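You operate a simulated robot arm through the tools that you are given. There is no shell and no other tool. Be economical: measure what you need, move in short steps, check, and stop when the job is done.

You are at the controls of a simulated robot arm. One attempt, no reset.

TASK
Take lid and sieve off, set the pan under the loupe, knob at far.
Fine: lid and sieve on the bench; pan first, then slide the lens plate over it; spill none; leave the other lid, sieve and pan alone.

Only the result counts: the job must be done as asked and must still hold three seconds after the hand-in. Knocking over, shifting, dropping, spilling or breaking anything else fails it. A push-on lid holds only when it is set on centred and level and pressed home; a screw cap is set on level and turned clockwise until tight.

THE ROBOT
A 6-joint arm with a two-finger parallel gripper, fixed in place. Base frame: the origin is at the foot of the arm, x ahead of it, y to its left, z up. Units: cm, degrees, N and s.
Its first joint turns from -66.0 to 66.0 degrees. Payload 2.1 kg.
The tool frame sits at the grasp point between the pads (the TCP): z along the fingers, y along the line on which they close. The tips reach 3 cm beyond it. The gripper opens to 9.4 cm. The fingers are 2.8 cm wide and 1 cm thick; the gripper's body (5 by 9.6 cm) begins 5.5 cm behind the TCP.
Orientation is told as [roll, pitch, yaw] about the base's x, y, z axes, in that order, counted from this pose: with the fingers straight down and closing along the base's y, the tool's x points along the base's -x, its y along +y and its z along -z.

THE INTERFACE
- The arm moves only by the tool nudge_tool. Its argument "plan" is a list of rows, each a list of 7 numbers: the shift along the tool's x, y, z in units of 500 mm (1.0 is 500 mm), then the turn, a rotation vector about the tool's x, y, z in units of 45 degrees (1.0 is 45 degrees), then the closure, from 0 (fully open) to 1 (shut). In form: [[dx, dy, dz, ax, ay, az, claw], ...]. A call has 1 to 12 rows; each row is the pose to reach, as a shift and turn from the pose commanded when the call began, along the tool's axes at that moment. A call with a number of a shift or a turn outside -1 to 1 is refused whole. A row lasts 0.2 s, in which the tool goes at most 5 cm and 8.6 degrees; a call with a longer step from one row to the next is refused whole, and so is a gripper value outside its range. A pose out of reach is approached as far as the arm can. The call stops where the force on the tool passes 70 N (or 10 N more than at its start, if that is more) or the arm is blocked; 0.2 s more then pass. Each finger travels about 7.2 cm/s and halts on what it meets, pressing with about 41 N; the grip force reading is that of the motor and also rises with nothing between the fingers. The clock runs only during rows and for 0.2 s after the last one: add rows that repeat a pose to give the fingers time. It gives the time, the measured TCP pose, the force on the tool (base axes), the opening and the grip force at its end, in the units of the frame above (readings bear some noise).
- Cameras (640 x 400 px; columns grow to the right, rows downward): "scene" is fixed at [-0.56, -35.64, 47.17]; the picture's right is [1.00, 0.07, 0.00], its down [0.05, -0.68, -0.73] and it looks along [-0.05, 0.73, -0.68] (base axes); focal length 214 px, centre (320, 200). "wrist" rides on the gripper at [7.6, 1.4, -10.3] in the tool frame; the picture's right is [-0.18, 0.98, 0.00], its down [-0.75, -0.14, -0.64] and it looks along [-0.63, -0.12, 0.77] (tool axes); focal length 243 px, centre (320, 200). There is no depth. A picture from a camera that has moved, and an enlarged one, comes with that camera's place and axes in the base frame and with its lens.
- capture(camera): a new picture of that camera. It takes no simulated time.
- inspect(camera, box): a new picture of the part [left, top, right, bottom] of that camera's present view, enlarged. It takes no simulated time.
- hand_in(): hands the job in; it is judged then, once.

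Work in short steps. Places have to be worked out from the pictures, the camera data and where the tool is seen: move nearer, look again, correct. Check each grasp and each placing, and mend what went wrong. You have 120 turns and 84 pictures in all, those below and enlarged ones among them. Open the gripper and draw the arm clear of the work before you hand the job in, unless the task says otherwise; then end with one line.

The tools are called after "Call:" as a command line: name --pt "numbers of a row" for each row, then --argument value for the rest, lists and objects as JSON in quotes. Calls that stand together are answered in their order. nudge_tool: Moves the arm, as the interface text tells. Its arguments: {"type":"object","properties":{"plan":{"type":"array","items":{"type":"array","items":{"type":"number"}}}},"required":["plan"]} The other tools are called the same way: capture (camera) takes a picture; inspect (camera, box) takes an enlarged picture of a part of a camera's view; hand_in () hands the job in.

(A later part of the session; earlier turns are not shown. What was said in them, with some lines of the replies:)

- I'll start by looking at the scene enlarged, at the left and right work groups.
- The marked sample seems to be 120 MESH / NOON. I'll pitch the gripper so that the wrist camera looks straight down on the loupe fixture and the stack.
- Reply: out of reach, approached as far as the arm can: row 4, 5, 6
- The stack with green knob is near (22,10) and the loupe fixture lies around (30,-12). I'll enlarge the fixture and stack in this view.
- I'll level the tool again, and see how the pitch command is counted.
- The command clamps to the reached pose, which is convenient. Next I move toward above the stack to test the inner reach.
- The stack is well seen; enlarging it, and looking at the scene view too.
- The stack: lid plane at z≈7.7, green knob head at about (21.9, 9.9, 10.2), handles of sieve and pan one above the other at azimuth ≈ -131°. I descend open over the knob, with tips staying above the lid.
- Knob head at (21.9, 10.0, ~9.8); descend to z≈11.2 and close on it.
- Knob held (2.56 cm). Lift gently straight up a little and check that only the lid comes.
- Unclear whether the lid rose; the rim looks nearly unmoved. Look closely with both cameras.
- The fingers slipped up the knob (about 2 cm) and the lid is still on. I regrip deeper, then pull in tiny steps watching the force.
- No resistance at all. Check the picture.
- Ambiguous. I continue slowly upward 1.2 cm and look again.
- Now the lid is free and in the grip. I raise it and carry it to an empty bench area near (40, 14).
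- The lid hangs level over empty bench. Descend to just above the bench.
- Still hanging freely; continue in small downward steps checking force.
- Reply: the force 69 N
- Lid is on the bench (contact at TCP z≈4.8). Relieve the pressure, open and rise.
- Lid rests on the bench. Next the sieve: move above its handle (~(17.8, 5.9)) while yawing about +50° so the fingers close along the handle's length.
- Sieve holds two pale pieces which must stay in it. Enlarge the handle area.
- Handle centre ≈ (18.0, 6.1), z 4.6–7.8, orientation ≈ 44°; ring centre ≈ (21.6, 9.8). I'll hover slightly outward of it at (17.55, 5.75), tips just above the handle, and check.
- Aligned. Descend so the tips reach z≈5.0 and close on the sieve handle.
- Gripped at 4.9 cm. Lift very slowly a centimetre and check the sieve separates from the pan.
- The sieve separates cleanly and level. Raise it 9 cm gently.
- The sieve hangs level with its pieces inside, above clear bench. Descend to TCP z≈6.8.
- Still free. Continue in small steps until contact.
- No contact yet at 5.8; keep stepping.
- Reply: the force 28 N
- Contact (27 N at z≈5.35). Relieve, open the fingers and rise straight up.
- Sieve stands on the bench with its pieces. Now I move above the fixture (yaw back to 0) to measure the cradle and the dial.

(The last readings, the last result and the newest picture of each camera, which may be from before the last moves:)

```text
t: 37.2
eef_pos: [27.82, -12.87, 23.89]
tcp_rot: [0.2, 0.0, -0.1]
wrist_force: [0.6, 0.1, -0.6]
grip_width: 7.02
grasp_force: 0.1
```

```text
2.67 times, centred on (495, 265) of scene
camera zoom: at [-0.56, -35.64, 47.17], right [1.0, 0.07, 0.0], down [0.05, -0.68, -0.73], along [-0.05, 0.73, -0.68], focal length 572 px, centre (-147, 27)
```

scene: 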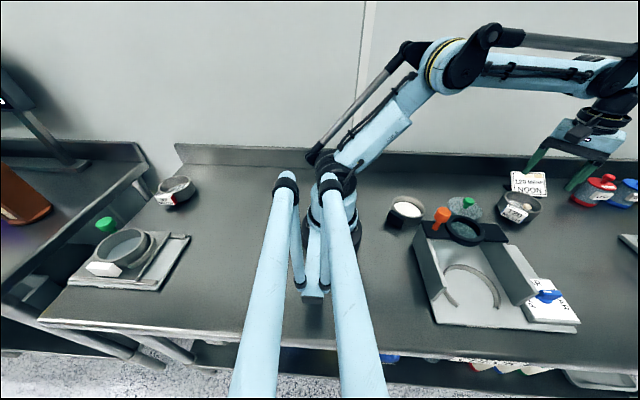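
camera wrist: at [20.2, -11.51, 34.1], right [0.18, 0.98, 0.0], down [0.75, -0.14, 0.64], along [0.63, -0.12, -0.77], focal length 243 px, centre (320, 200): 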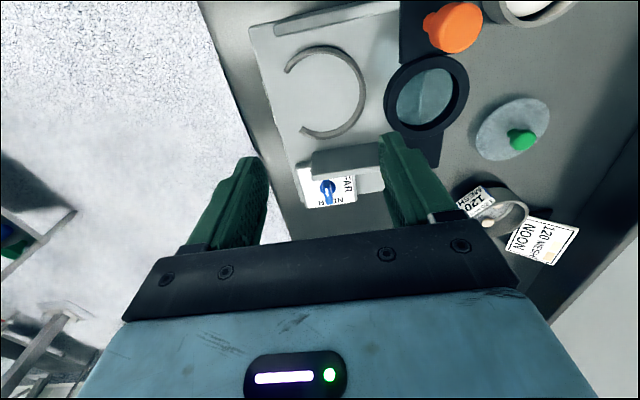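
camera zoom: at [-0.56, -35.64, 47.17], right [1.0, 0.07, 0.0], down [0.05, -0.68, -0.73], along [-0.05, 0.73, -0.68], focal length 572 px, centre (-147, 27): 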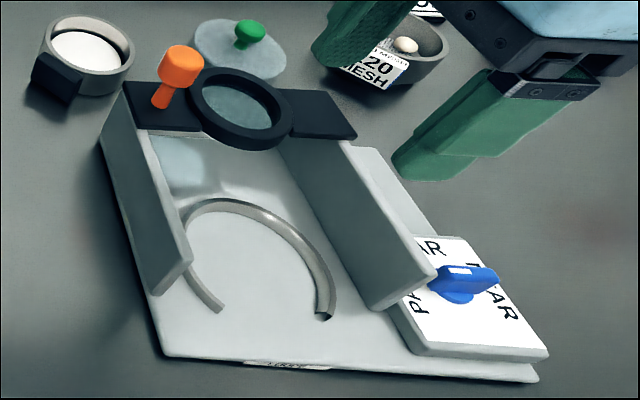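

Geometry obtained: fixture is axis-aligned, rails at x≈22 and 38 about 7 cm tall (front ends y≈-15.5), cradle centre ≈ (30.1, -13.2) with its gap facing -y, where the pan handle should go. Now I return over the pan handle at yaw 45.

Call:
nudge_tool --pt "0.034 0.062 0 0 0 -0.17 0.25" --pt "0.068 0.124 0 0 0 -0.34 0.25" --pt "0.102 0.186 0 0 0 -0.51 0.25" --pt "0.136 0.248 0 0 0 -0.68 0.25" --pt "0.17 0.31 0 0 0 -0.85 0.25" --pt "0.205 0.372 0.03 0 0 -1.0 0.25" --pt "0.205 0.372 0.1 0 0 -1.0 0.25" --pt "0.205 0.372 0.1 0 0 -1.0 0.25"

Call:
inspect --camera "wrist" --box '[240, 50, 400, 210]'

Call:
inspect --camera "scene" --box '[375, 175, 455, 240]'

```text
t: 39.0
eef_pos: [17.56, 5.86, 19.11]
tcp_rot: [0.1, -0.2, 45.1]
wrist_force: [-0.9, 0.1, 0.1]
grip_width: 7.01
grasp_force: 0.0
```

```text
2.50 times, centred on (320, 130) of wrist
camera zoom: at [11.16, 1.35, 29.3], right [-0.56, 0.83, 0.0], down [0.63, 0.43, 0.64], along [0.53, 0.37, -0.77], focal length 606 px, centre (320, 375)
```

zoom: 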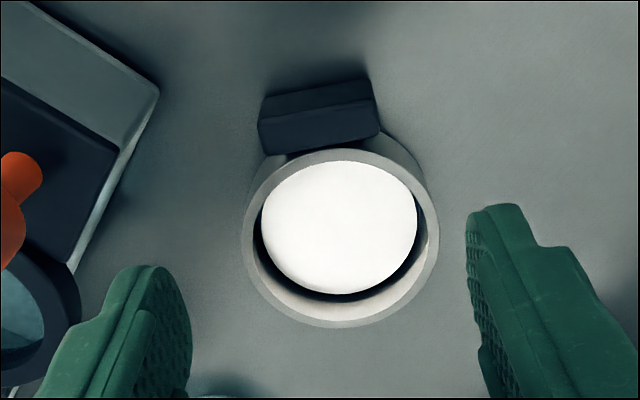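

```text
6.15 times, centred on (415, 208) of scene
camera zoom: at [-0.56, -35.64, 47.17], right [1.0, 0.07, 0.0], down [0.05, -0.68, -0.73], along [-0.05, 0.73, -0.68], focal length 1320 px, centre (-265, 154)
```

zoom: 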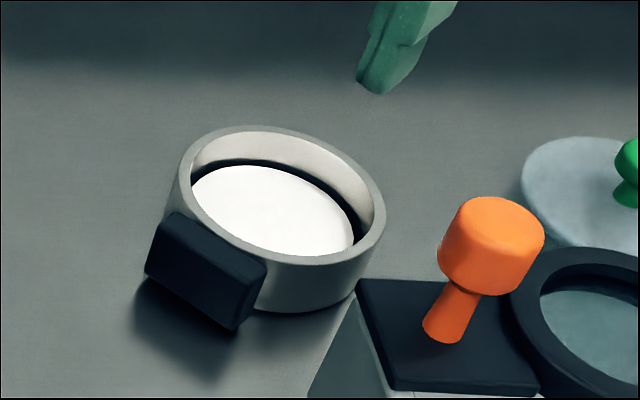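

Pan handle: centre (17.8, 6.1), z≈1.1–4.4, yaw 45°. Descend with tips to z≈1.3 and close.

Call:
nudge_tool --pt "0 0 0.07 0 0 0 0.25" --pt "0 0 0.14 0 0 0 0.25" --pt "0 0 0.2 0 0 0 0.25" --pt "0 0 0.25 0 0 0 0.25" --pt "0 0 0.28 0 0 0 0.25" --pt "0 0 0.293 0 0 0 0.25" --pt "0 0 0.293 0 0 0 0.5" --pt "0 0 0.293 0 0 0 0.8" --pt "0 0 0.293 0 0 0 1" --pt "0 0 0.293 0 0 0 1"

Call:
inspect --camera "scene" --box '[375, 165, 455, 240]'

```text
t: 41.2
eef_pos: [17.63, 5.9, 4.37]
tcp_rot: [0.1, -0.2, 44.9]
wrist_force: [-0.8, -0.2, 0.3]
grip_width: 4.92
grasp_force: 41.1
```

```text
5.33 times, centred on (415, 202) of scene
camera zoom: at [-0.56, -35.64, 47.17], right [1.0, 0.07, 0.0], down [0.05, -0.68, -0.73], along [-0.05, 0.73, -0.68], focal length 1144 px, centre (-187, 187)
```

zoom: 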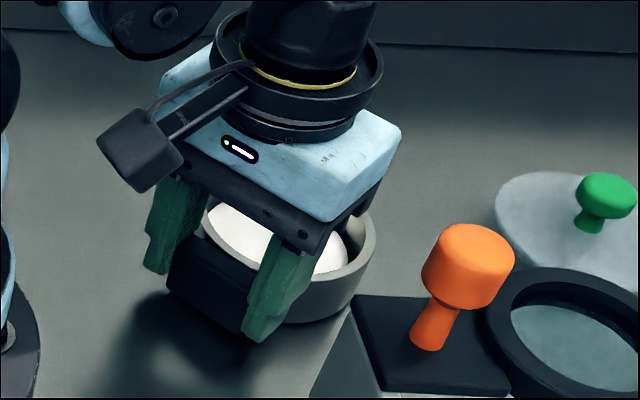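

Firm grip (4.92 cm). Lift gently by 18 cm so the pan clears the orange knob.

Call:
nudge_tool --pt "0 0 -0.006 0 0 0 1" --pt "0 0 -0.02 0 0 0 1" --pt "0 0 -0.045 0 0 0 1" --pt "0 0 -0.08 0 0 0 1" --pt "0 0 -0.12 0 0 0 1" --pt "0 0 -0.16 0 0 0 1" --pt "0 0 -0.2 0 0 0 1" --pt "0 0 -0.24 0 0 0 1" --pt "0 0 -0.28 0 0 0 1" --pt "0 0 -0.315 0 0 0 1" --pt "0 0 -0.345 0 0 0 1" --pt "0 0 -0.36 0 0 0 1"

Call:
capture --camera "wrist"

Call:
capture --camera "scene"

```text
t: 43.8
eef_pos: [17.55, 5.63, 22.34]
tcp_rot: [0.1, -0.2, 45.0]
wrist_force: [0.7, 0.8, -1.6]
grip_width: 4.91
grasp_force: 40.8
```

```text
39 pictures are left
camera wrist: at [11.19, 1.34, 32.63], right [-0.56, 0.83, 0.0], down [0.63, 0.43, 0.64], along [0.53, 0.37, -0.77], focal length 243 px, centre (320, 200)
```

wrist: 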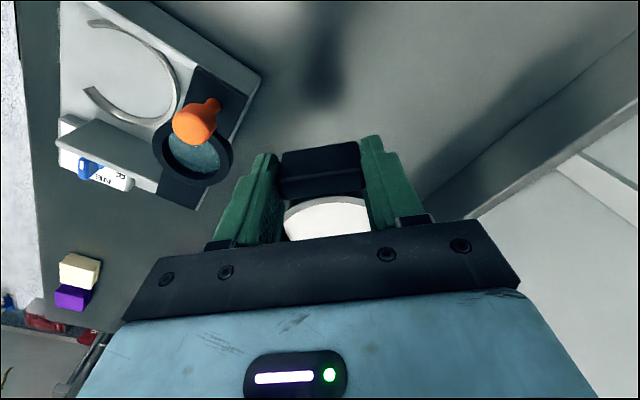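

```text
38 pictures are left
```

scene: 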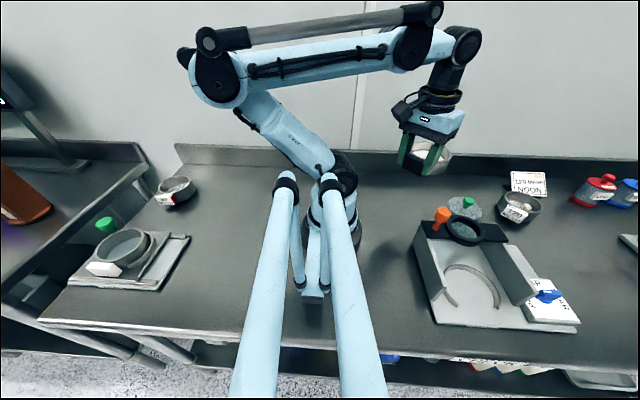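

Pan hangs level with powder intact. Carry it gently to above the cradle, turning +45° so the handle faces -y (TCP to (30.15, -18.75)).

Call:
nudge_tool --pt "0.004 -0.012 -0.01 0 0 -0.03 1" --pt "0.015 -0.045 -0.02 0 0 -0.1 1" --pt "0.031 -0.095 -0.02 0 0 -0.19 1" --pt "0.049 -0.153 -0.02 0 0 -0.3 1" --pt "0.068 -0.213 -0.02 0 0 -0.42 1" --pt "0.088 -0.275 -0.02 0 0 -0.54 1" --pt "0.108 -0.337 -0.02 0 0 -0.66 1" --pt "0.127 -0.397 -0.02 0 0 -0.77 1" --pt "0.143 -0.448 -0.02 0 0 -0.86 1" --pt "0.156 -0.488 -0.02 0 0 -0.93 1" --pt "0.164 -0.512 -0.02 0 0 -0.98 1" --pt "0.168 -0.525 -0.02 0 0 -1.0 1"

Call:
capture --camera "wrist"

Call:
capture --camera "scene"

```text
t: 46.4
eef_pos: [30.52, -18.76, 23.23]
tcp_rot: [0.0, -0.1, 90.1]
wrist_force: [0.2, -0.8, -0.6]
grip_width: 4.9
grasp_force: 41.2
```

```text
37 pictures are left
camera wrist: at [29.05, -26.45, 33.49], right [-0.98, 0.18, 0.0], down [0.14, 0.75, 0.64], along [0.12, 0.63, -0.76], focal length 243 px, centre (320, 200)
```

wrist: 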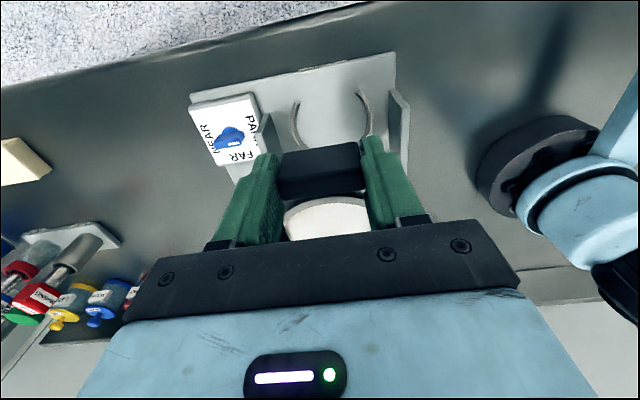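

```text
36 pictures are left
```

scene: 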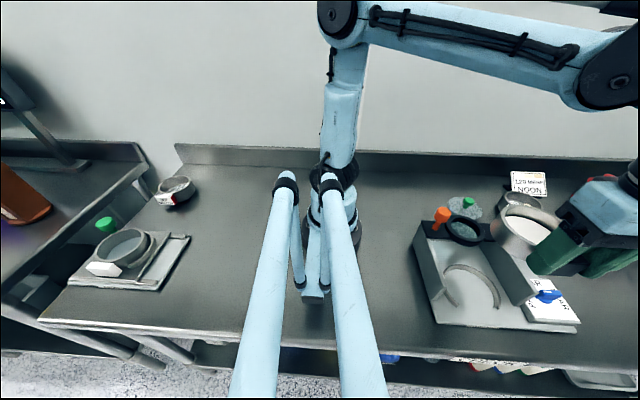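

Let me measure the cradle from this viewpoint once more before descending.

Call:
inspect --camera "wrist" --box '[180, 50, 420, 200]'

```text
2.67 times, centred on (300, 125) of wrist
camera zoom: at [29.05, -26.45, 33.49], right [-0.98, 0.18, 0.0], down [0.14, 0.75, 0.64], along [0.12, 0.63, -0.76], focal length 647 px, centre (373, 400)
```

zoom: 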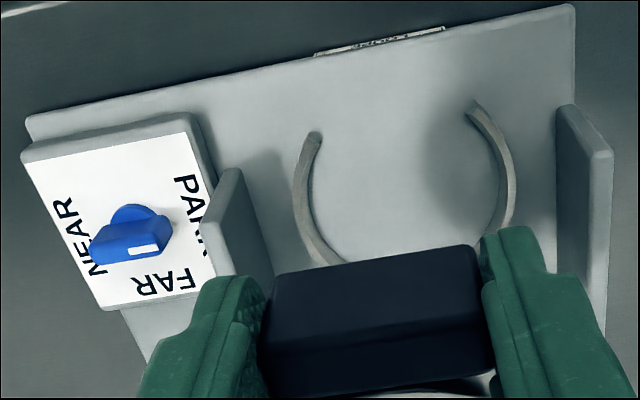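

Cradle mid-line x≈30.0, inner radius barely above the pan's. I correct x slightly, and descend to TCP z≈10 to compare pan and cradle from close.

Call:
nudge_tool --pt "0 0.004 0.01 0 0 0 1" --pt "0 0.006 0.03 0 0 0 1" --pt "0 0.006 0.06 0 0 0 1" --pt "0 0.006 0.1 0 0 0 1" --pt "0 0.006 0.14 0 0 0 1" --pt "0 0.006 0.18 0 0 0 1" --pt "0 0.006 0.22 0 0 0 1" --pt "0 0.006 0.248 0 0 0 1" --pt "0 0.006 0.264 0 0 0 1" --pt "0 0.006 0.264 0 0 0 1"

Call:
inspect --camera "scene" --box '[410, 200, 570, 330]'

Call:
inspect --camera "wrist" --box '[180, 20, 460, 240]'

```text
t: 48.6
eef_pos: [29.98, -18.6, 10.1]
tcp_rot: [0.0, -0.2, 90.0]
wrist_force: [-0.7, 0.2, -2.2]
grip_width: 4.9
grasp_force: 41.2
```

```text
3.08 times, centred on (490, 265) of scene
camera zoom: at [-0.56, -35.64, 47.17], right [1.0, 0.07, 0.0], down [0.05, -0.68, -0.73], along [-0.05, 0.73, -0.68], focal length 660 px, centre (-203, 0)
```

zoom: 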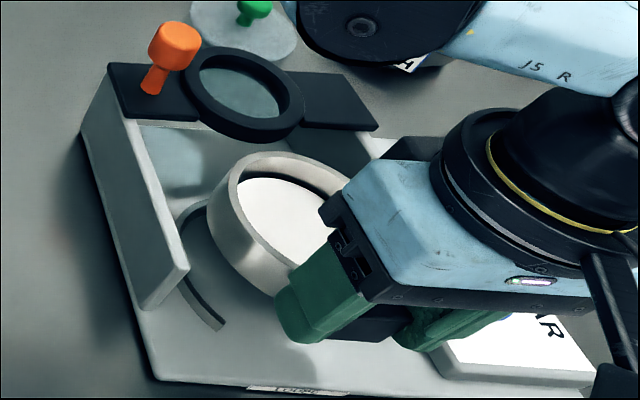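

```text
1.82 times, centred on (320, 130) of wrist
camera zoom: at [28.57, -26.28, 20.33], right [-0.98, 0.18, 0.0], down [0.14, 0.75, 0.64], along [0.12, 0.63, -0.76], focal length 441 px, centre (320, 327)
```

zoom: 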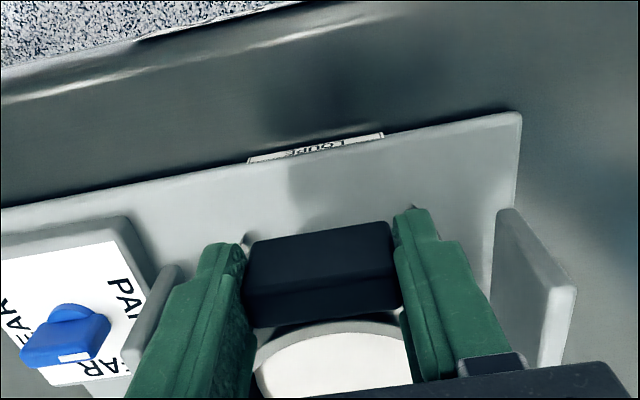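

Scene suggests the pan may be slightly left of expected; zoom further on the pan.

Call:
inspect --camera "scene" --box '[440, 240, 510, 310]'

```text
5.71 times, centred on (475, 275) of scene
camera zoom: at [-0.56, -35.64, 47.17], right [1.0, 0.07, 0.0], down [0.05, -0.68, -0.73], along [-0.05, 0.73, -0.68], focal length 1226 px, centre (-566, -229)
```

zoom: 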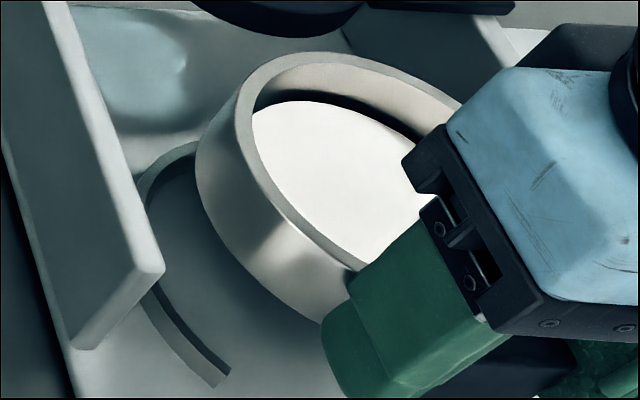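

Relative to the cradle the pan seems ~0.3 cm too far toward -x and +y. I correct by (+0.3, -0.3) and descend to just above the cradle, then compare again.

Call:
nudge_tool --pt "0.003 -0.003 0.01 0 0 0 1" --pt "0.006 -0.006 0.03 0 0 0 1" --pt "0.006 -0.006 0.05 0 0 0 1" --pt "0.006 -0.006 0.065 0 0 0 1" --pt "0.006 -0.006 0.072 0 0 0 1" --pt "0.006 -0.006 0.072 0 0 0 1"

Call:
inspect --camera "scene" --box '[430, 240, 520, 320]'

Call:
capture --camera "wrist"

```text
t: 50.0
eef_pos: [30.28, -19.03, 6.39]
tcp_rot: [0.0, -0.1, 90.0]
wrist_force: [-2.9, -2.3, 13.7]
grip_width: 4.94
grasp_force: 40.5
```

```text
5.00 times, centred on (475, 280) of scene
camera zoom: at [-0.57, -35.64, 47.17], right [1.0, 0.07, 0.0], down [0.05, -0.68, -0.73], along [-0.05, 0.73, -0.68], focal length 1072 px, centre (-455, -200)
```

zoom: 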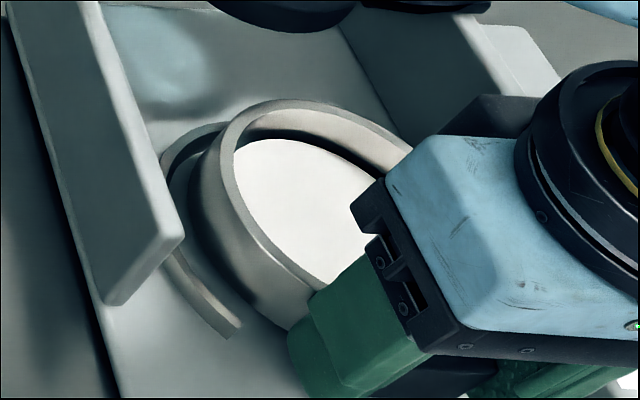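

```text
30 pictures are left
camera wrist: at [28.91, -26.64, 16.71], right [-0.98, 0.18, 0.0], down [0.14, 0.75, 0.65], along [0.12, 0.63, -0.76], focal length 243 px, centre (320, 200)
```

wrist: 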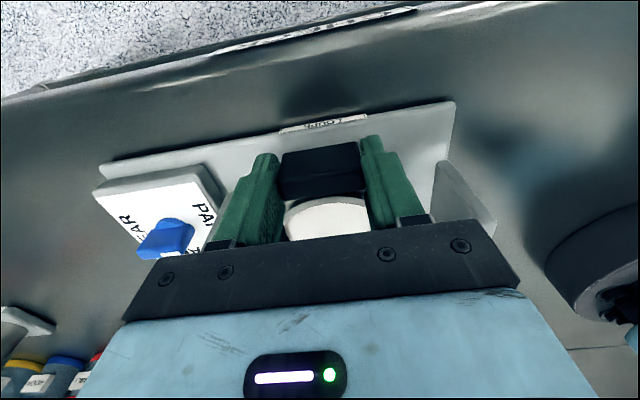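

Contact already at TCP 6.4: the pan bottom sits on the cradle rim, not in it. The picture shows a gap on the left and the force pushes to -x/-y, so I lift slightly, shift -0.3 in x, and lower again.

Call:
nudge_tool --pt "0 0 -0.008 0 0 0 1" --pt "0 0.003 -0.008 0 0 0 1" --pt "0 0.006 -0.008 0 0 0 1" --pt "0 0.006 -0.004 0 0 0 1" --pt "0 0.006 0 0 0 0 1" --pt "0 0.006 0.003 0 0 0 1"

```text
t: 51.4
eef_pos: [29.95, -19.01, 6.4]
tcp_rot: [0.0, -0.2, 90.1]
wrist_force: [-0.3, -0.5, -1.4]
grip_width: 4.9
grasp_force: 40.4
```

No contact now at this height; lower in small steps.

Call:
nudge_tool --pt "0 0 0.003 0 0 0 1" --pt "0 0 0.006 0 0 0 1"

Call:
nudge_tool --pt "0 0 0.002 0 0 0 1" --pt "0 0 0.004 0 0 0 1"

```text
t: 52.0
eef_pos: [30.04, -18.89, 5.99]
tcp_rot: [0.0, -0.2, 90.0]
wrist_force: [0.1, 0.9, -1.7]
grip_width: 4.91
grasp_force: 41.2
```

```text
t: 52.6
eef_pos: [29.97, -18.98, 5.82]
tcp_rot: [0.0, -0.2, 90.0]
wrist_force: [-0.3, 0.1, -1.0]
grip_width: 4.9
grasp_force: 40.4
```

The pan is going into the cradle freely. Continue.

Call:
nudge_tool --pt "0 0 0.002 0 0 0 1" --pt "0 0 0.004 0 0 0 1"

Call:
nudge_tool --pt "0 0 0.002 0 0 0 1" --pt "0 0 0.004 0 0 0 1"

Call:
inspect --camera "scene" --box '[430, 240, 520, 320]'

```text
t: 53.2
eef_pos: [30.14, -19.08, 5.64]
tcp_rot: [-0.1, -0.1, 89.9]
wrist_force: [-0.4, 0.4, -1.5]
grip_width: 4.9
grasp_force: 41.0
```

```text
t: 53.8
eef_pos: [29.95, -18.96, 5.43]
tcp_rot: [0.0, -0.3, 90.0]
wrist_force: [-2.0, -5.0, 46.3]
grip_width: 4.94
grasp_force: 41.1
```

```text
5.00 times, centred on (475, 280) of scene
camera zoom: at [-0.57, -35.63, 47.18], right [1.0, 0.07, 0.0], down [0.05, -0.68, -0.73], along [-0.05, 0.73, -0.68], focal length 1072 px, centre (-455, -200)
```

zoom: 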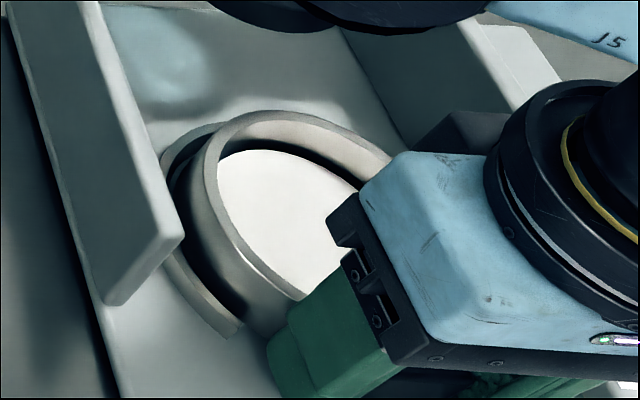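

Firm seat at TCP 5.43 (≈1 cm plate height), consistent with the pan resting on the plate inside the cradle. Relieve, release and rise.

Call:
nudge_tool --pt "0 0 -0.003 0 0 0 1" --pt "0 0 -0.003 0 0 0 0.4" --pt "0 0 -0.003 0 0 0 0.25" --pt "0 0 -0.003 0 0 0 0.25" --pt "0 0 -0.03 0 0 0 0.25" --pt "0 0 -0.09 0 0 0 0.25" --pt "0 0 -0.17 0 0 0 0.25" --pt "0 0 -0.25 0 0 0 0.25" --pt "0 0 -0.3 0 0 0 0.25"

Call:
inspect --camera "scene" --box '[410, 200, 570, 330]'

Call:
capture --camera "wrist"

```text
t: 55.8
eef_pos: [29.93, -19.08, 20.37]
tcp_rot: [0.0, -0.2, 90.0]
wrist_force: [0.3, -0.9, -0.9]
grip_width: 7.04
grasp_force: 0.1
```

```text
3.08 times, centred on (490, 265) of scene
camera zoom: at [-0.56, -35.64, 47.17], right [1.0, 0.07, 0.0], down [0.05, -0.68, -0.73], along [-0.05, 0.73, -0.68], focal length 660 px, centre (-203, 0)
```

zoom: 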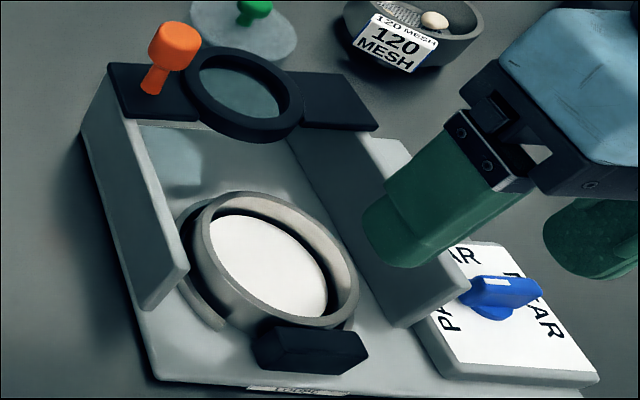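

```text
27 pictures are left
camera wrist: at [28.57, -26.75, 30.65], right [-0.98, 0.18, 0.0], down [0.14, 0.75, 0.64], along [0.12, 0.63, -0.76], focal length 243 px, centre (320, 200)
```

wrist: 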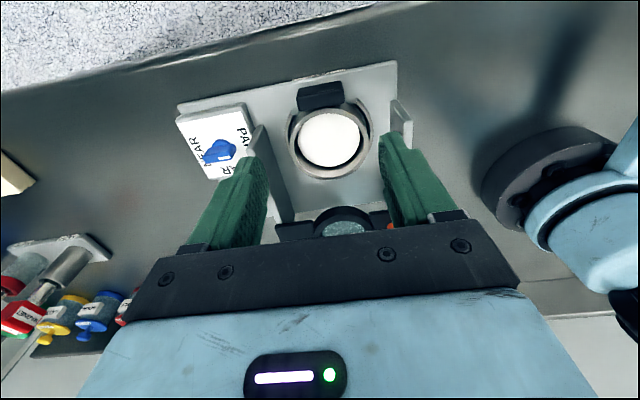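

Pan is in the cradle. Check its seating from above.

Call:
inspect --camera "wrist" --box '[250, 60, 430, 200]'

```text
2.86 times, centred on (340, 130) of wrist
camera zoom: at [28.57, -26.75, 30.65], right [-0.98, 0.18, 0.0], down [0.14, 0.75, 0.64], along [0.12, 0.63, -0.76], focal length 693 px, centre (263, 400)
```

zoom: 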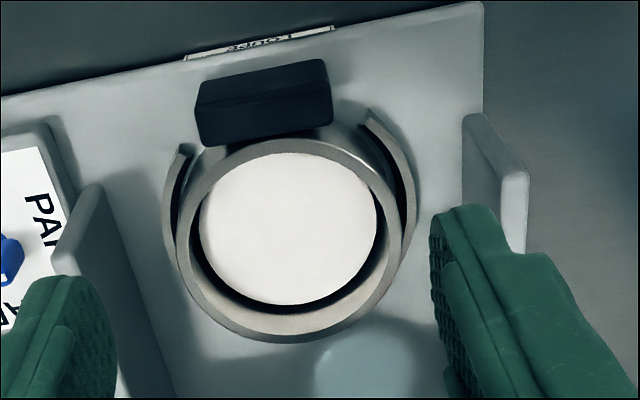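

Seated well, powder intact. Now turn back to yaw 0 and move above the orange handle of the lens plate.

Call:
nudge_tool --pt "-0.055 0.02 -0.04 0 0 0.17 0.1" --pt "-0.11 0.042 -0.05 0 0 0.34 0" --pt "-0.165 0.063 -0.05 0 0 0.51 0" --pt "-0.22 0.084 -0.05 0 0 0.68 0" --pt "-0.275 0.105 -0.05 0 0 0.85 0" --pt "-0.33 0.126 -0.05 0 0 1 0"

Call:
nudge_tool --pt "0 0 0 0 0 0.17 0" --pt "0 0 0 0 0 0.34 0" --pt "0 0 0 0 0 0.51 0" --pt "0 0 0 0 0 0.68 0" --pt "0 0 0 0 0 0.85 0" --pt "0 0 0 0 0 1 0" --pt "0 0 0 0 0 1 0"

Call:
capture --camera "wrist"

Call:
inspect --camera "scene" --box '[400, 170, 530, 270]'

```text
t: 57.2
eef_pos: [23.8, -2.8, 22.89]
tcp_rot: [0.1, -0.2, 45.0]
wrist_force: [-0.2, 0.8, 0.6]
grip_width: 9.39
grasp_force: 0.0
```

```text
t: 58.8
eef_pos: [23.67, -2.62, 22.99]
tcp_rot: [0.1, -0.1, 0.0]
wrist_force: [0.9, -0.1, -0.3]
grip_width: 9.41
grasp_force: 0.0
```

```text
25 pictures are left
camera wrist: at [16.09, -1.18, 33.24], right [0.19, 0.98, 0.0], down [0.75, -0.15, 0.64], along [0.63, -0.12, -0.77], focal length 243 px, centre (320, 200)
```

wrist: 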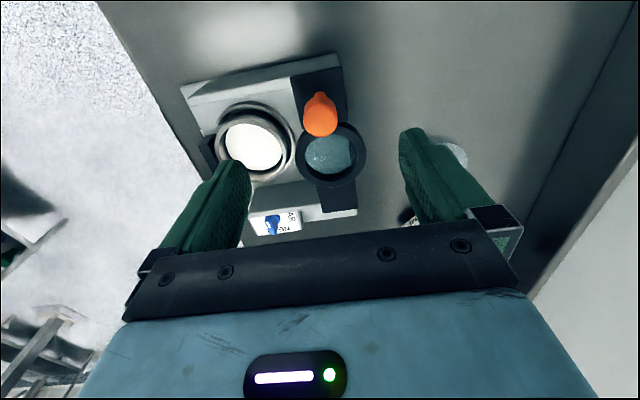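

```text
4.00 times, centred on (465, 220) of scene
camera zoom: at [-0.56, -35.64, 47.17], right [1.0, 0.07, 0.0], down [0.05, -0.68, -0.73], along [-0.05, 0.73, -0.68], focal length 858 px, centre (-260, 120)
```

zoom: 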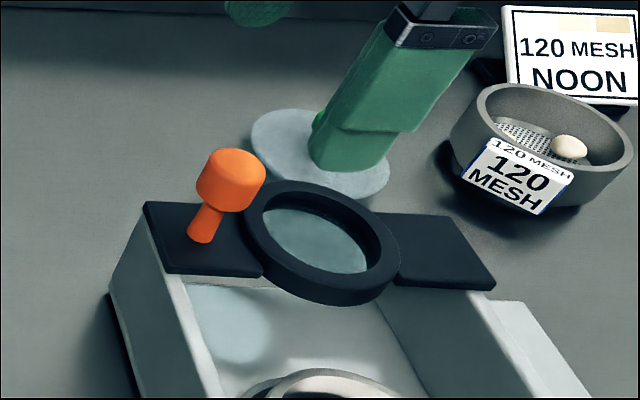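

Orange head centre ≈ (23.6, -2.55, 13.7); lens centre ≈ (30, -2.4); it must slide about -11 cm in y. Descend and grip the knob.

Call:
nudge_tool --pt "0.001 0.001 0.06 0 0 0 0" --pt "0.001 0.001 0.12 0 0 0 0" --pt "0.001 0.001 0.165 0 0 0 0" --pt "0.001 0.001 0.182 0 0 0 0" --pt "0.001 0.001 0.182 0 0 0 0.4" --pt "0.001 0.001 0.182 0 0 0 0.8" --pt "0.001 0.001 0.182 0 0 0 1" --pt "0.001 0.001 0.182 0 0 0 1" --pt "0.001 0.001 0.182 0 0 0 1"

Call:
inspect --camera "scene" --box '[400, 150, 530, 270]'

```text
t: 60.8
eef_pos: [23.77, -2.63, 13.96]
tcp_rot: [0.1, 0.0, 0.0]
wrist_force: [3.4, 0.3, -0.3]
grip_width: 2.63
grasp_force: 41.1
```

```text
3.33 times, centred on (465, 210) of scene
camera zoom: at [-0.56, -35.64, 47.17], right [1.0, 0.07, 0.0], down [0.05, -0.68, -0.73], along [-0.05, 0.73, -0.68], focal length 715 px, centre (-163, 167)
```

zoom: 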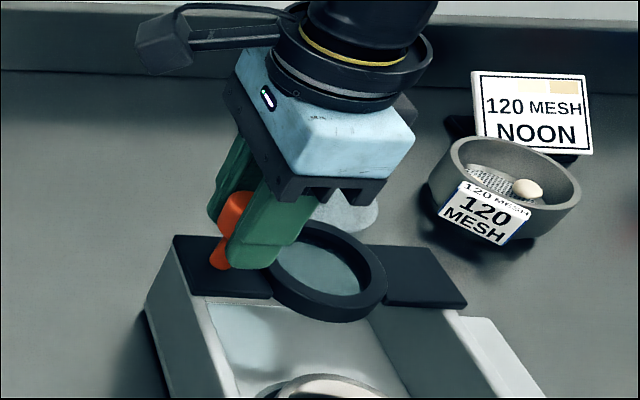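

Knob gripped. Slide gently 3 cm toward -y and check the force.

Call:
nudge_tool --pt "0 -0.005 0 0 0 0 1" --pt "0 -0.015 0 0 0 0 1" --pt "0 -0.027 0 0 0 0 1" --pt "0 -0.04 0 0 0 0 1" --pt "0 -0.053 0 0 0 0 1" --pt "0 -0.06 0 0 0 0 1"

Call:
inspect --camera "scene" --box '[400, 180, 560, 300]'

```text
t: 62.2
eef_pos: [23.71, -5.51, 13.8]
tcp_rot: [0.2, 0.1, 0.0]
wrist_force: [-1.3, 0.3, 38.9]
grip_width: 2.65
grasp_force: 41.2
```

```text
3.33 times, centred on (480, 240) of scene
camera zoom: at [-0.57, -35.63, 47.17], right [1.0, 0.07, 0.0], down [0.05, -0.68, -0.73], along [-0.05, 0.73, -0.68], focal length 715 px, centre (-213, 67)
```

zoom: 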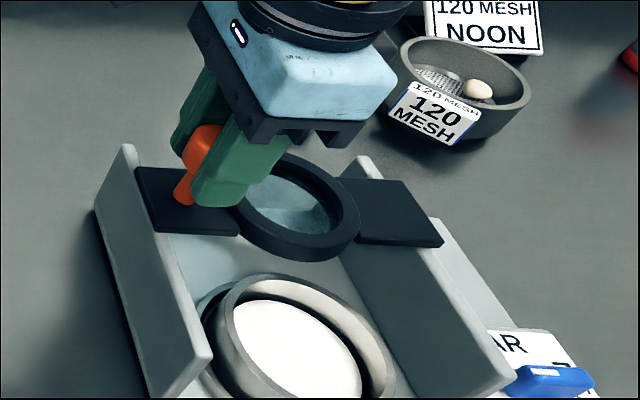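

Plate slides; an upward reaction of 39 N shows I press down slightly, so raise by 0.12 cm and continue.

Call:
nudge_tool --pt "0 0 -0.0024 0 0 0 1" --pt "0 0 -0.0024 0 0 0 1"

Call:
nudge_tool --pt "0 -0.007 0 0 0 0 1" --pt "0 -0.02 0 0 0 0 1" --pt "0 -0.033 0 0 0 0 1" --pt "0 -0.046 0 0 0 0 1" --pt "0 -0.059 0 0 0 0 1" --pt "0 -0.072 0 0 0 0 1" --pt "0 -0.08 0 0 0 0 1"

```text
t: 62.8
eef_pos: [23.76, -5.46, 13.89]
tcp_rot: [0.3, -0.3, 0.0]
wrist_force: [10.0, -0.8, 0.5]
grip_width: 2.64
grasp_force: 41.1
```

```text
t: 64.4
eef_pos: [23.66, -9.47, 14.1]
tcp_rot: [0.2, 0.0, -0.1]
wrist_force: [-7.2, 1.0, 0.7]
grip_width: 2.65
grasp_force: 40.7
```

Smooth. Slide another 3.4 cm and look.

Call:
nudge_tool --pt "0 -0.007 0 0 0 0 1" --pt "0 -0.02 0 0 0 0 1" --pt "0 -0.033 0 0 0 0 1" --pt "0 -0.046 0 0 0 0 1" --pt "0 -0.059 0 0 0 0 1" --pt "0 -0.068 0 0 0 0 1"

Call:
inspect --camera "scene" --box '[400, 200, 560, 330]'

Call:
capture --camera "wrist"

```text
t: 65.8
eef_pos: [23.69, -12.87, 13.9]
tcp_rot: [0.1, -0.1, -0.1]
wrist_force: [-1.3, 0.7, 0.1]
grip_width: 2.63
grasp_force: 41.1
```

```text
3.08 times, centred on (480, 265) of scene
camera zoom: at [-0.56, -35.64, 47.17], right [1.0, 0.07, 0.0], down [0.05, -0.68, -0.73], along [-0.05, 0.73, -0.68], focal length 660 px, centre (-172, 0)
```

zoom: 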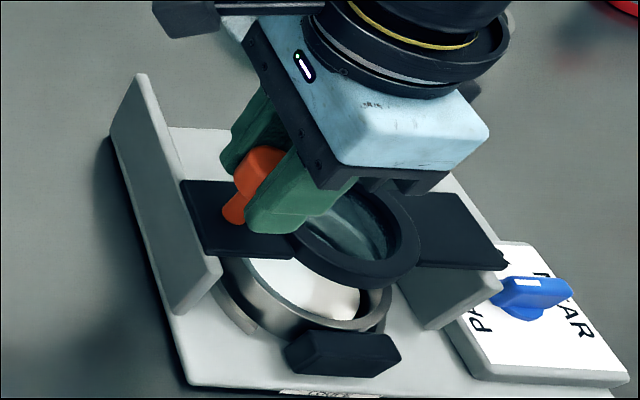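

```text
20 pictures are left
camera wrist: at [16.05, -11.5, 24.19], right [0.18, 0.98, 0.0], down [0.75, -0.14, 0.64], along [0.63, -0.12, -0.77], focal length 243 px, centre (320, 200)
```

wrist: 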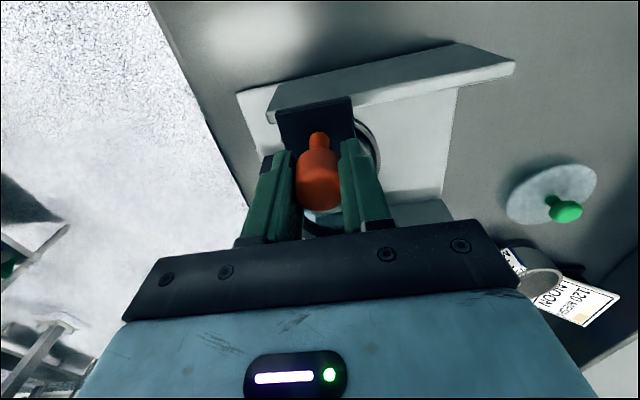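

Lens at y≈-12.8; move 0.55 cm more to centre over the pan at y≈-13.4.

Call:
nudge_tool --pt "0 -0.004 0 0 0 0 1" --pt "0 -0.008 0 0 0 0 1" --pt "0 -0.011 0 0 0 0 1" --pt "0 -0.011 0 0 0 0 1"

```text
t: 66.8
eef_pos: [23.67, -13.5, 14.07]
tcp_rot: [0.3, -0.1, 0.1]
wrist_force: [-4.9, 5.8, 0.3]
grip_width: 2.64
grasp_force: 41.3
```

At y=-13.5. Release the knob and rise to view alignment.

Call:
nudge_tool --pt "0 0 0 0 0 0 0.6" --pt "0 0 0 0 0 0 0.3" --pt "0 0 0 0 0 0 0.2" --pt "0 0 -0.05 0 0 0 0.2" --pt "0 0 -0.12 0 0 0 0.2" --pt "0 0 -0.18 0 0 0 0.2" --pt "0 0 -0.18 0 0 0 0.2"

Call:
inspect --camera "wrist" --box '[220, 40, 440, 220]'

Call:
inspect --camera "scene" --box '[410, 210, 590, 340]'

```text
t: 68.4
eef_pos: [23.56, -13.29, 22.81]
tcp_rot: [0.2, 0.0, 0.0]
wrist_force: [0.1, 0.0, -0.5]
grip_width: 7.53
grasp_force: 0.0
```

```text
2.22 times, centred on (330, 130) of wrist
camera zoom: at [15.92, -11.91, 33.19], right [0.18, 0.98, 0.0], down [0.75, -0.14, 0.64], along [0.63, -0.12, -0.77], focal length 539 px, centre (298, 356)
```

zoom: 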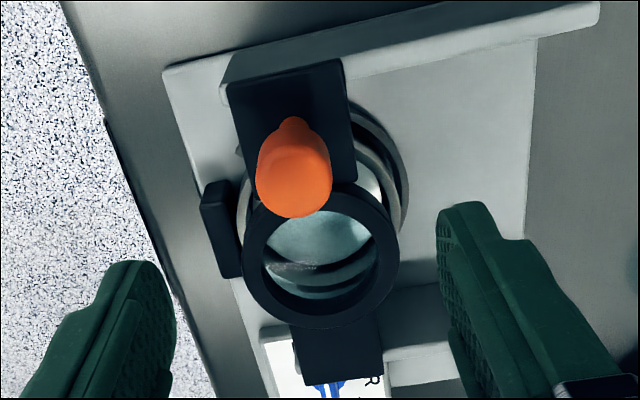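

```text
3.08 times, centred on (500, 275) of scene
camera zoom: at [-0.56, -35.64, 47.17], right [1.0, 0.07, 0.0], down [0.05, -0.68, -0.73], along [-0.05, 0.73, -0.68], focal length 660 px, centre (-234, -31)
```

zoom: 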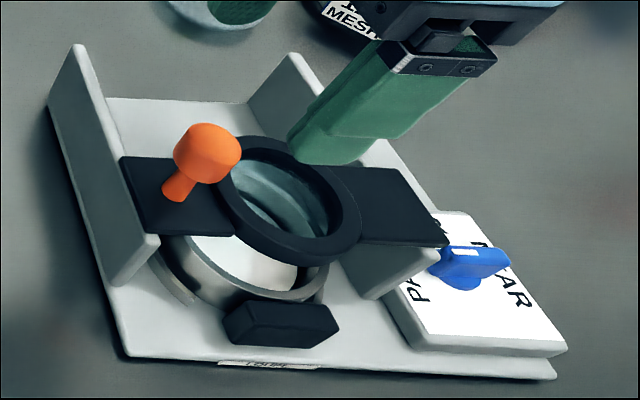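

Lens is centred over the pan (within a few mm). Now go to above the dial to read it.

Call:
nudge_tool --pt "-0.08 -0.005 0 0 0 0 0.2" --pt "-0.16 -0.01 0 0 0 0 0.2" --pt "-0.24 -0.015 0 0 0 0 0.2" --pt "-0.32 -0.02 0 0 0 0 0.2" --pt "-0.35 -0.02 0.04 0 0 0 0.2" --pt "-0.35 -0.02 0.08 0 0 0 0.2" --pt "-0.35 -0.02 0.08 0 0 0 0.2"

Call:
inspect --camera "wrist" --box '[240, 50, 420, 200]'

Call:
inspect --camera "scene" --box '[515, 260, 595, 340]'

```text
t: 70.0
eef_pos: [41.3, -14.31, 19.04]
tcp_rot: [0.2, 0.0, 0.0]
wrist_force: [-0.1, -0.7, 0.1]
grip_width: 7.51
grasp_force: 0.0
```

```text
2.67 times, centred on (330, 125) of wrist
camera zoom: at [33.58, -12.95, 29.19], right [0.18, 0.98, 0.0], down [0.75, -0.14, 0.64], along [0.63, -0.12, -0.77], focal length 647 px, centre (293, 400)
```

zoom: 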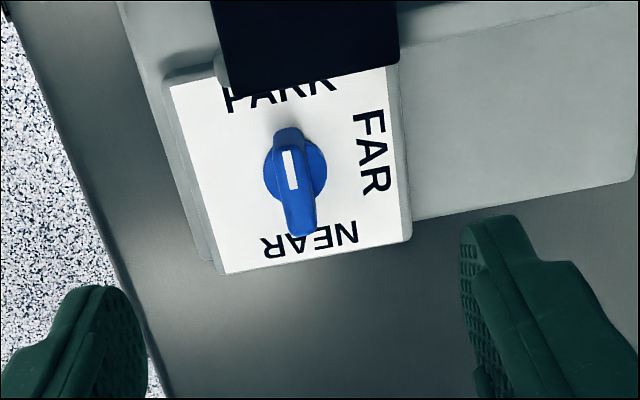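

```text
5.00 times, centred on (555, 300) of scene
camera zoom: at [-0.56, -35.64, 47.17], right [1.0, 0.07, 0.0], down [0.05, -0.68, -0.73], along [-0.05, 0.73, -0.68], focal length 1072 px, centre (-855, -300)
```

zoom: 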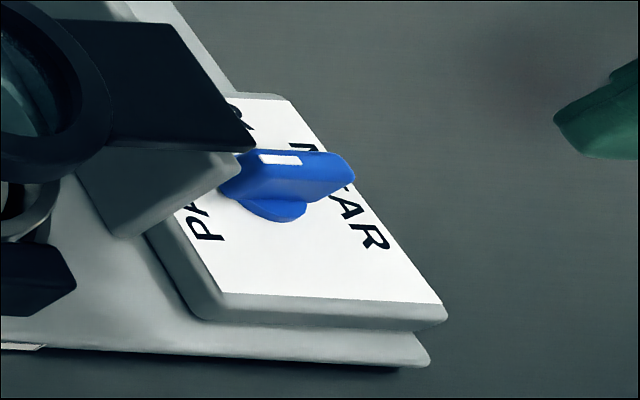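

The dial reads PARK toward -x, FAR toward +y, NEAR toward +x. I need to know which end of the blue bar is the pointer; zoom more.

Call:
inspect --camera "wrist" --box '[295, 75, 360, 145]'

Call:
inspect --camera "scene" --box '[545, 280, 595, 320]'

```text
5.71 times, centred on (328, 110) of wrist
camera zoom: at [33.58, -12.95, 29.19], right [0.18, 0.98, 0.0], down [0.75, -0.14, 0.64], along [0.63, -0.12, -0.77], focal length 1386 px, centre (277, 714)
```

zoom: 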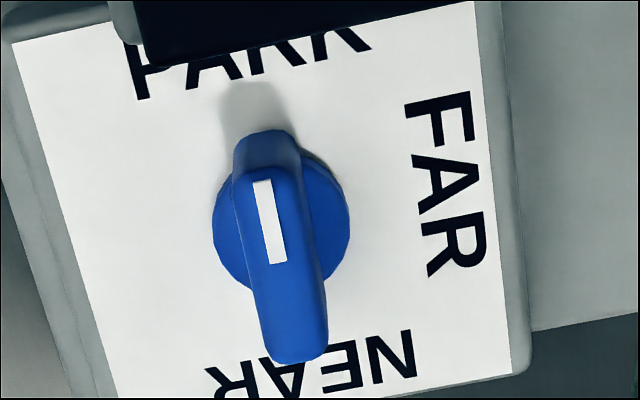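

```text
10.00 times, centred on (570, 300) of scene
camera zoom: at [-0.56, -35.64, 47.17], right [1.0, 0.07, 0.0], down [0.05, -0.68, -0.73], along [-0.05, 0.73, -0.68], focal length 2145 px, centre (-2180, -800)
```

zoom: 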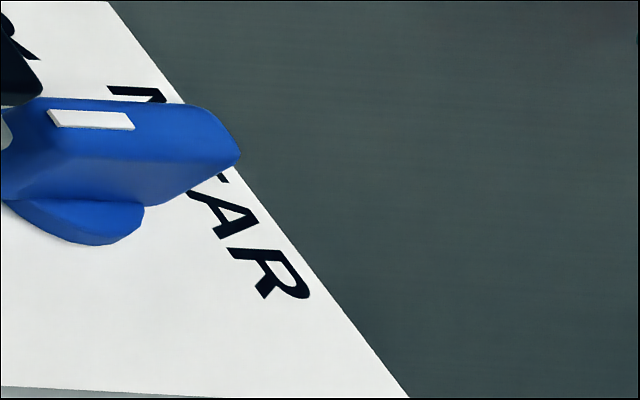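

The white mark is on the PARK end, so the knob must turn 90° clockwise (seen from above) to FAR. Pivot ≈ (43.1, -14.7), bar along x. Approach with fingers part open.

Call:
nudge_tool --pt "-0.018 -0.004 0.06 0 0 0 0.45" --pt "-0.036 -0.008 0.12 0 0 0 0.55" --pt "-0.036 -0.008 0.18 0 0 0 0.55" --pt "-0.036 -0.008 0.18 0 0 0 0.55"

Call:
inspect --camera "wrist" --box '[220, 60, 420, 240]'

Call:
inspect --camera "scene" --box '[505, 240, 605, 320]'

```text
t: 71.0
eef_pos: [42.9, -14.72, 9.97]
tcp_rot: [0.2, 0.0, 0.0]
wrist_force: [-0.2, 0.8, 0.6]
grip_width: 4.24
grasp_force: 0.0
```

```text
2.22 times, centred on (320, 150) of wrist
camera zoom: at [35.26, -13.34, 20.22], right [0.18, 0.98, 0.0], down [0.75, -0.14, 0.64], along [0.63, -0.12, -0.77], focal length 539 px, centre (320, 311)
```

zoom: 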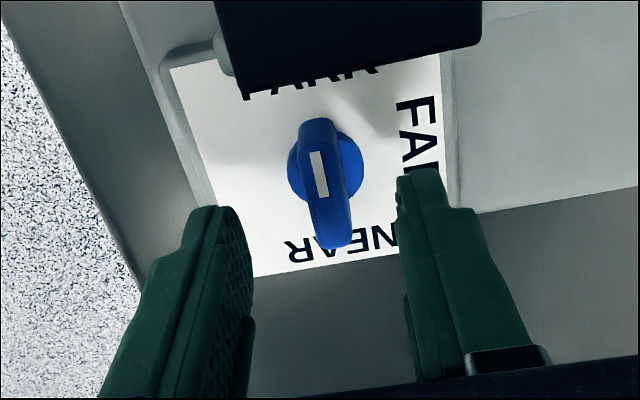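

```text
5.00 times, centred on (555, 280) of scene
camera zoom: at [-0.56, -35.64, 47.17], right [1.0, 0.07, 0.0], down [0.05, -0.68, -0.73], along [-0.05, 0.73, -0.68], focal length 1072 px, centre (-855, -200)
```

zoom: 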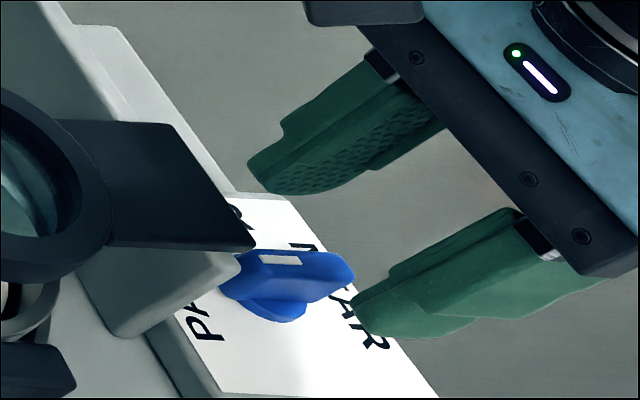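

Aligned: bar top z≈5, centre (43.1,-14.7). Descend to TCP z≈6.6 and close on the bar.

Call:
nudge_tool --pt "-0.003 0 0.035 0 0 0 0.55" --pt "-0.003 0 0.06 0 0 0 0.55" --pt "-0.003 0 0.067 0 0 0 0.55" --pt "-0.003 0 0.067 0 0 0 0.75" --pt "-0.003 0 0.067 0 0 0 1" --pt "-0.003 0 0.067 0 0 0 1" --pt "-0.003 0 0.067 0 0 0 1"

Call:
inspect --camera "scene" --box '[505, 240, 605, 320]'

```text
t: 72.6
eef_pos: [42.94, -14.85, 6.73]
tcp_rot: [0.2, 0.0, 0.0]
wrist_force: [2.1, 10.0, -0.3]
grip_width: 1.18
grasp_force: 40.5
```

```text
5.00 times, centred on (555, 280) of scene
camera zoom: at [-0.56, -35.64, 47.17], right [1.0, 0.07, 0.0], down [0.05, -0.68, -0.73], along [-0.05, 0.73, -0.68], focal length 1072 px, centre (-855, -200)
```

zoom: 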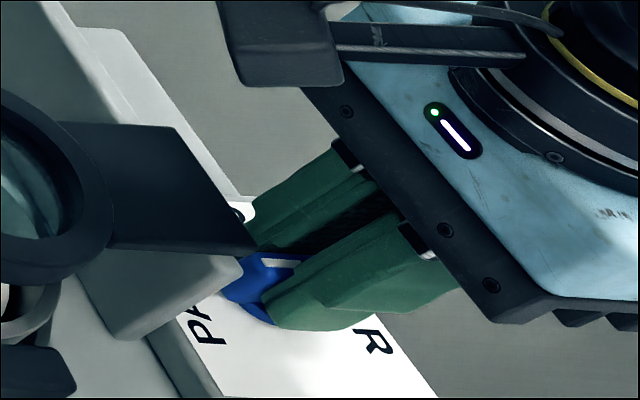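

Gripped on the bar (1.18 cm). Turn clockwise 45° slowly first.

Call:
nudge_tool --pt "0 0.002 0 0 0 0.1 1" --pt "0 0.002 0 0 0 0.22 1" --pt "0 0.002 0 0 0 0.34 1" --pt "0 0.002 0 0 0 0.46 1" --pt "0 0.002 0 0 0 0.58 1" --pt "0 0.002 0 0 0 0.7 1" --pt "0 0.002 0 0 0 0.82 1" --pt "0 0.002 0 0 0 0.92 1" --pt "0 0.002 0 0 0 1.0 1"

Call:
inspect --camera "scene" --box '[505, 240, 605, 320]'

```text
t: 74.6
eef_pos: [43.07, -14.73, 6.48]
tcp_rot: [0.1, 0.1, -45.1]
wrist_force: [6.1, -9.6, 0.3]
grip_width: 1.18
grasp_force: 40.9
```

```text
5.00 times, centred on (555, 280) of scene
camera zoom: at [-0.56, -35.64, 47.17], right [1.0, 0.07, 0.0], down [0.05, -0.68, -0.73], along [-0.05, 0.73, -0.68], focal length 1072 px, centre (-855, -200)
```

zoom: 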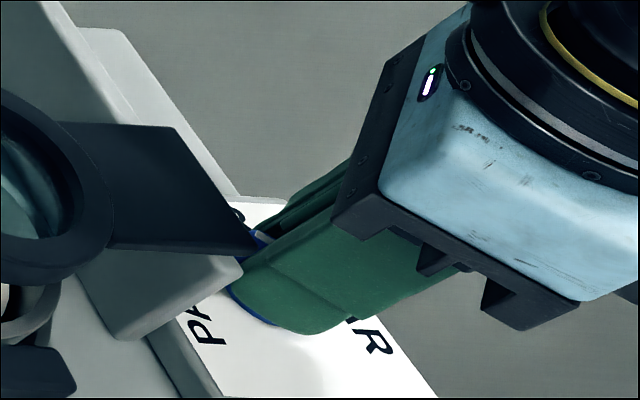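

No stop felt, grip holds. Turn the remaining 45°.

Call:
nudge_tool --pt "0 0 0 0 0 0.1 1" --pt "0 0 0 0 0 0.22 1" --pt "0 0 0 0 0 0.34 1" --pt "0 0 0 0 0 0.46 1" --pt "0 0 0 0 0 0.58 1" --pt "0 0 0 0 0 0.7 1" --pt "0 0 0 0 0 0.82 1" --pt "0 0 0 0 0 0.92 1" --pt "0 0 0 0 0 1.0 1" --pt "0 0 0 0 0 1.0 1"

Call:
inspect --camera "scene" --box '[505, 240, 605, 320]'

```text
t: 76.8
eef_pos: [43.15, -14.77, 6.63]
tcp_rot: [0.1, 0.1, -90.0]
wrist_force: [7.0, -13.9, 0.8]
grip_width: 1.16
grasp_force: 41.2
```

```text
5.00 times, centred on (555, 280) of scene
camera zoom: at [-0.56, -35.64, 47.17], right [1.0, 0.07, 0.0], down [0.05, -0.68, -0.73], along [-0.05, 0.73, -0.68], focal length 1072 px, centre (-855, -200)
```

zoom: 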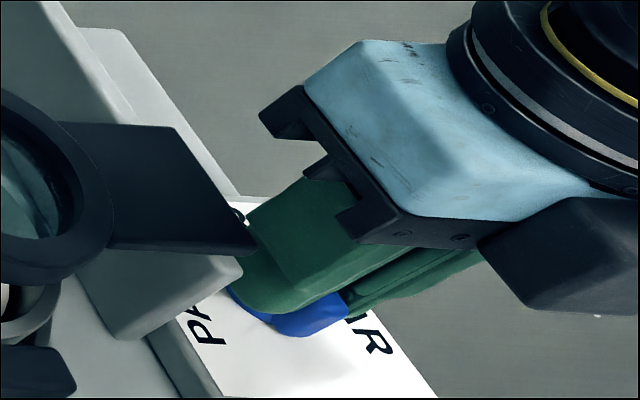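

Bar is now along y. Open a little only (lens plate is close), rise and check.

Call:
nudge_tool --pt "0 0 0 0 0 0 0.75" --pt "0 0 0 0 0 0 0.72" --pt "0 0 0 0 0 0 0.72" --pt "0 0 -0.03 0 0 0 0.72" --pt "0 0 -0.1 0 0 0 0.72" --pt "0 0 -0.18 0 0 0 0.72" --pt "0 0 -0.26 0 0 0 0.72" --pt "0 0 -0.34 0 0 0 0.72"

Call:
inspect --camera "wrist" --box '[220, 30, 440, 200]'

Call:
inspect --camera "scene" --box '[410, 200, 600, 340]'

```text
t: 78.6
eef_pos: [43.24, -14.83, 23.52]
tcp_rot: [0.0, 0.2, -90.0]
wrist_force: [0.4, 1.1, 0.2]
grip_width: 2.63
grasp_force: 0.1
```

```text
2.35 times, centred on (330, 115) of wrist
camera zoom: at [44.7, -7.2, 33.84], right [0.98, -0.18, 0.0], down [-0.14, -0.76, 0.64], along [-0.12, -0.63, -0.77], focal length 571 px, centre (296, 400)
```

zoom: 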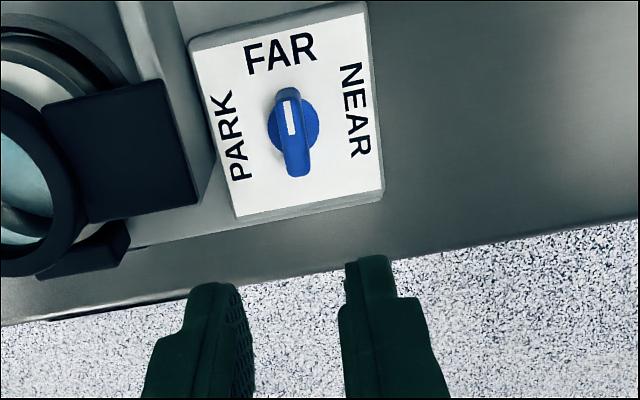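

```text
2.86 times, centred on (505, 270) of scene
camera zoom: at [-0.56, -35.64, 47.17], right [1.0, 0.07, 0.0], down [0.05, -0.68, -0.73], along [-0.05, 0.73, -0.68], focal length 613 px, centre (-209, 0)
```

zoom: 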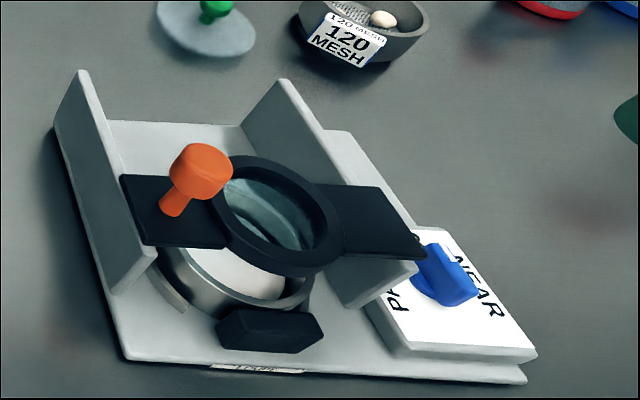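

The mark points to FAR, the lens is over the pan. Draw the arm clear, open, and take a last overview.

Call:
nudge_tool --pt "0 0 -0.06 0 0 0 0.5" --pt "0 0 -0.12 0 0 0 0.2" --pt "-0.06 0 -0.18 0 0 0 0" --pt "-0.14 0 -0.22 0 0 0 0" --pt "-0.22 0 -0.22 0 0 0 0" --pt "-0.3 0 -0.22 0 0 0 0" --pt "-0.3 0 -0.22 0 0 0 0"

Call:
capture --camera "scene"

```text
t: 80.2
eef_pos: [40.42, -27.86, 32.45]
tcp_rot: [0.0, 0.2, -90.0]
wrist_force: [-0.2, -0.1, 0.1]
grip_width: 9.42
grasp_force: 0.0
out of reach, approached as far as the arm can: row 4, 5, 6, 7
```

```text
6 pictures are left
```

scene: 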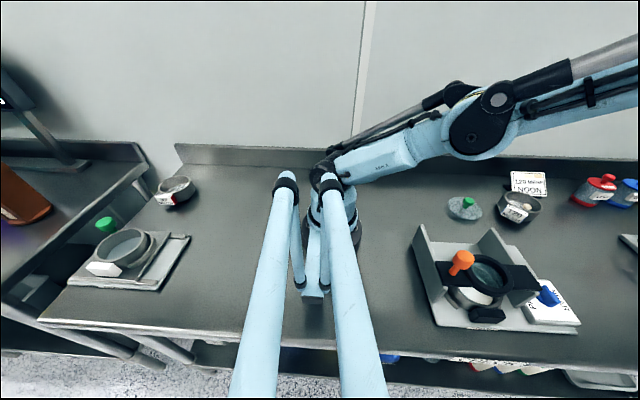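

Everything is in place, and the arm is clear with the gripper open. Handing in.

Call:
hand_in

```text
The job is handed in.
```

The lid and sieve are on the bench, the pan is in the cradle with the lens plate slid over it, and the knob points at FAR. I saw no spill, and the other lid, sieve and pan were not touched.
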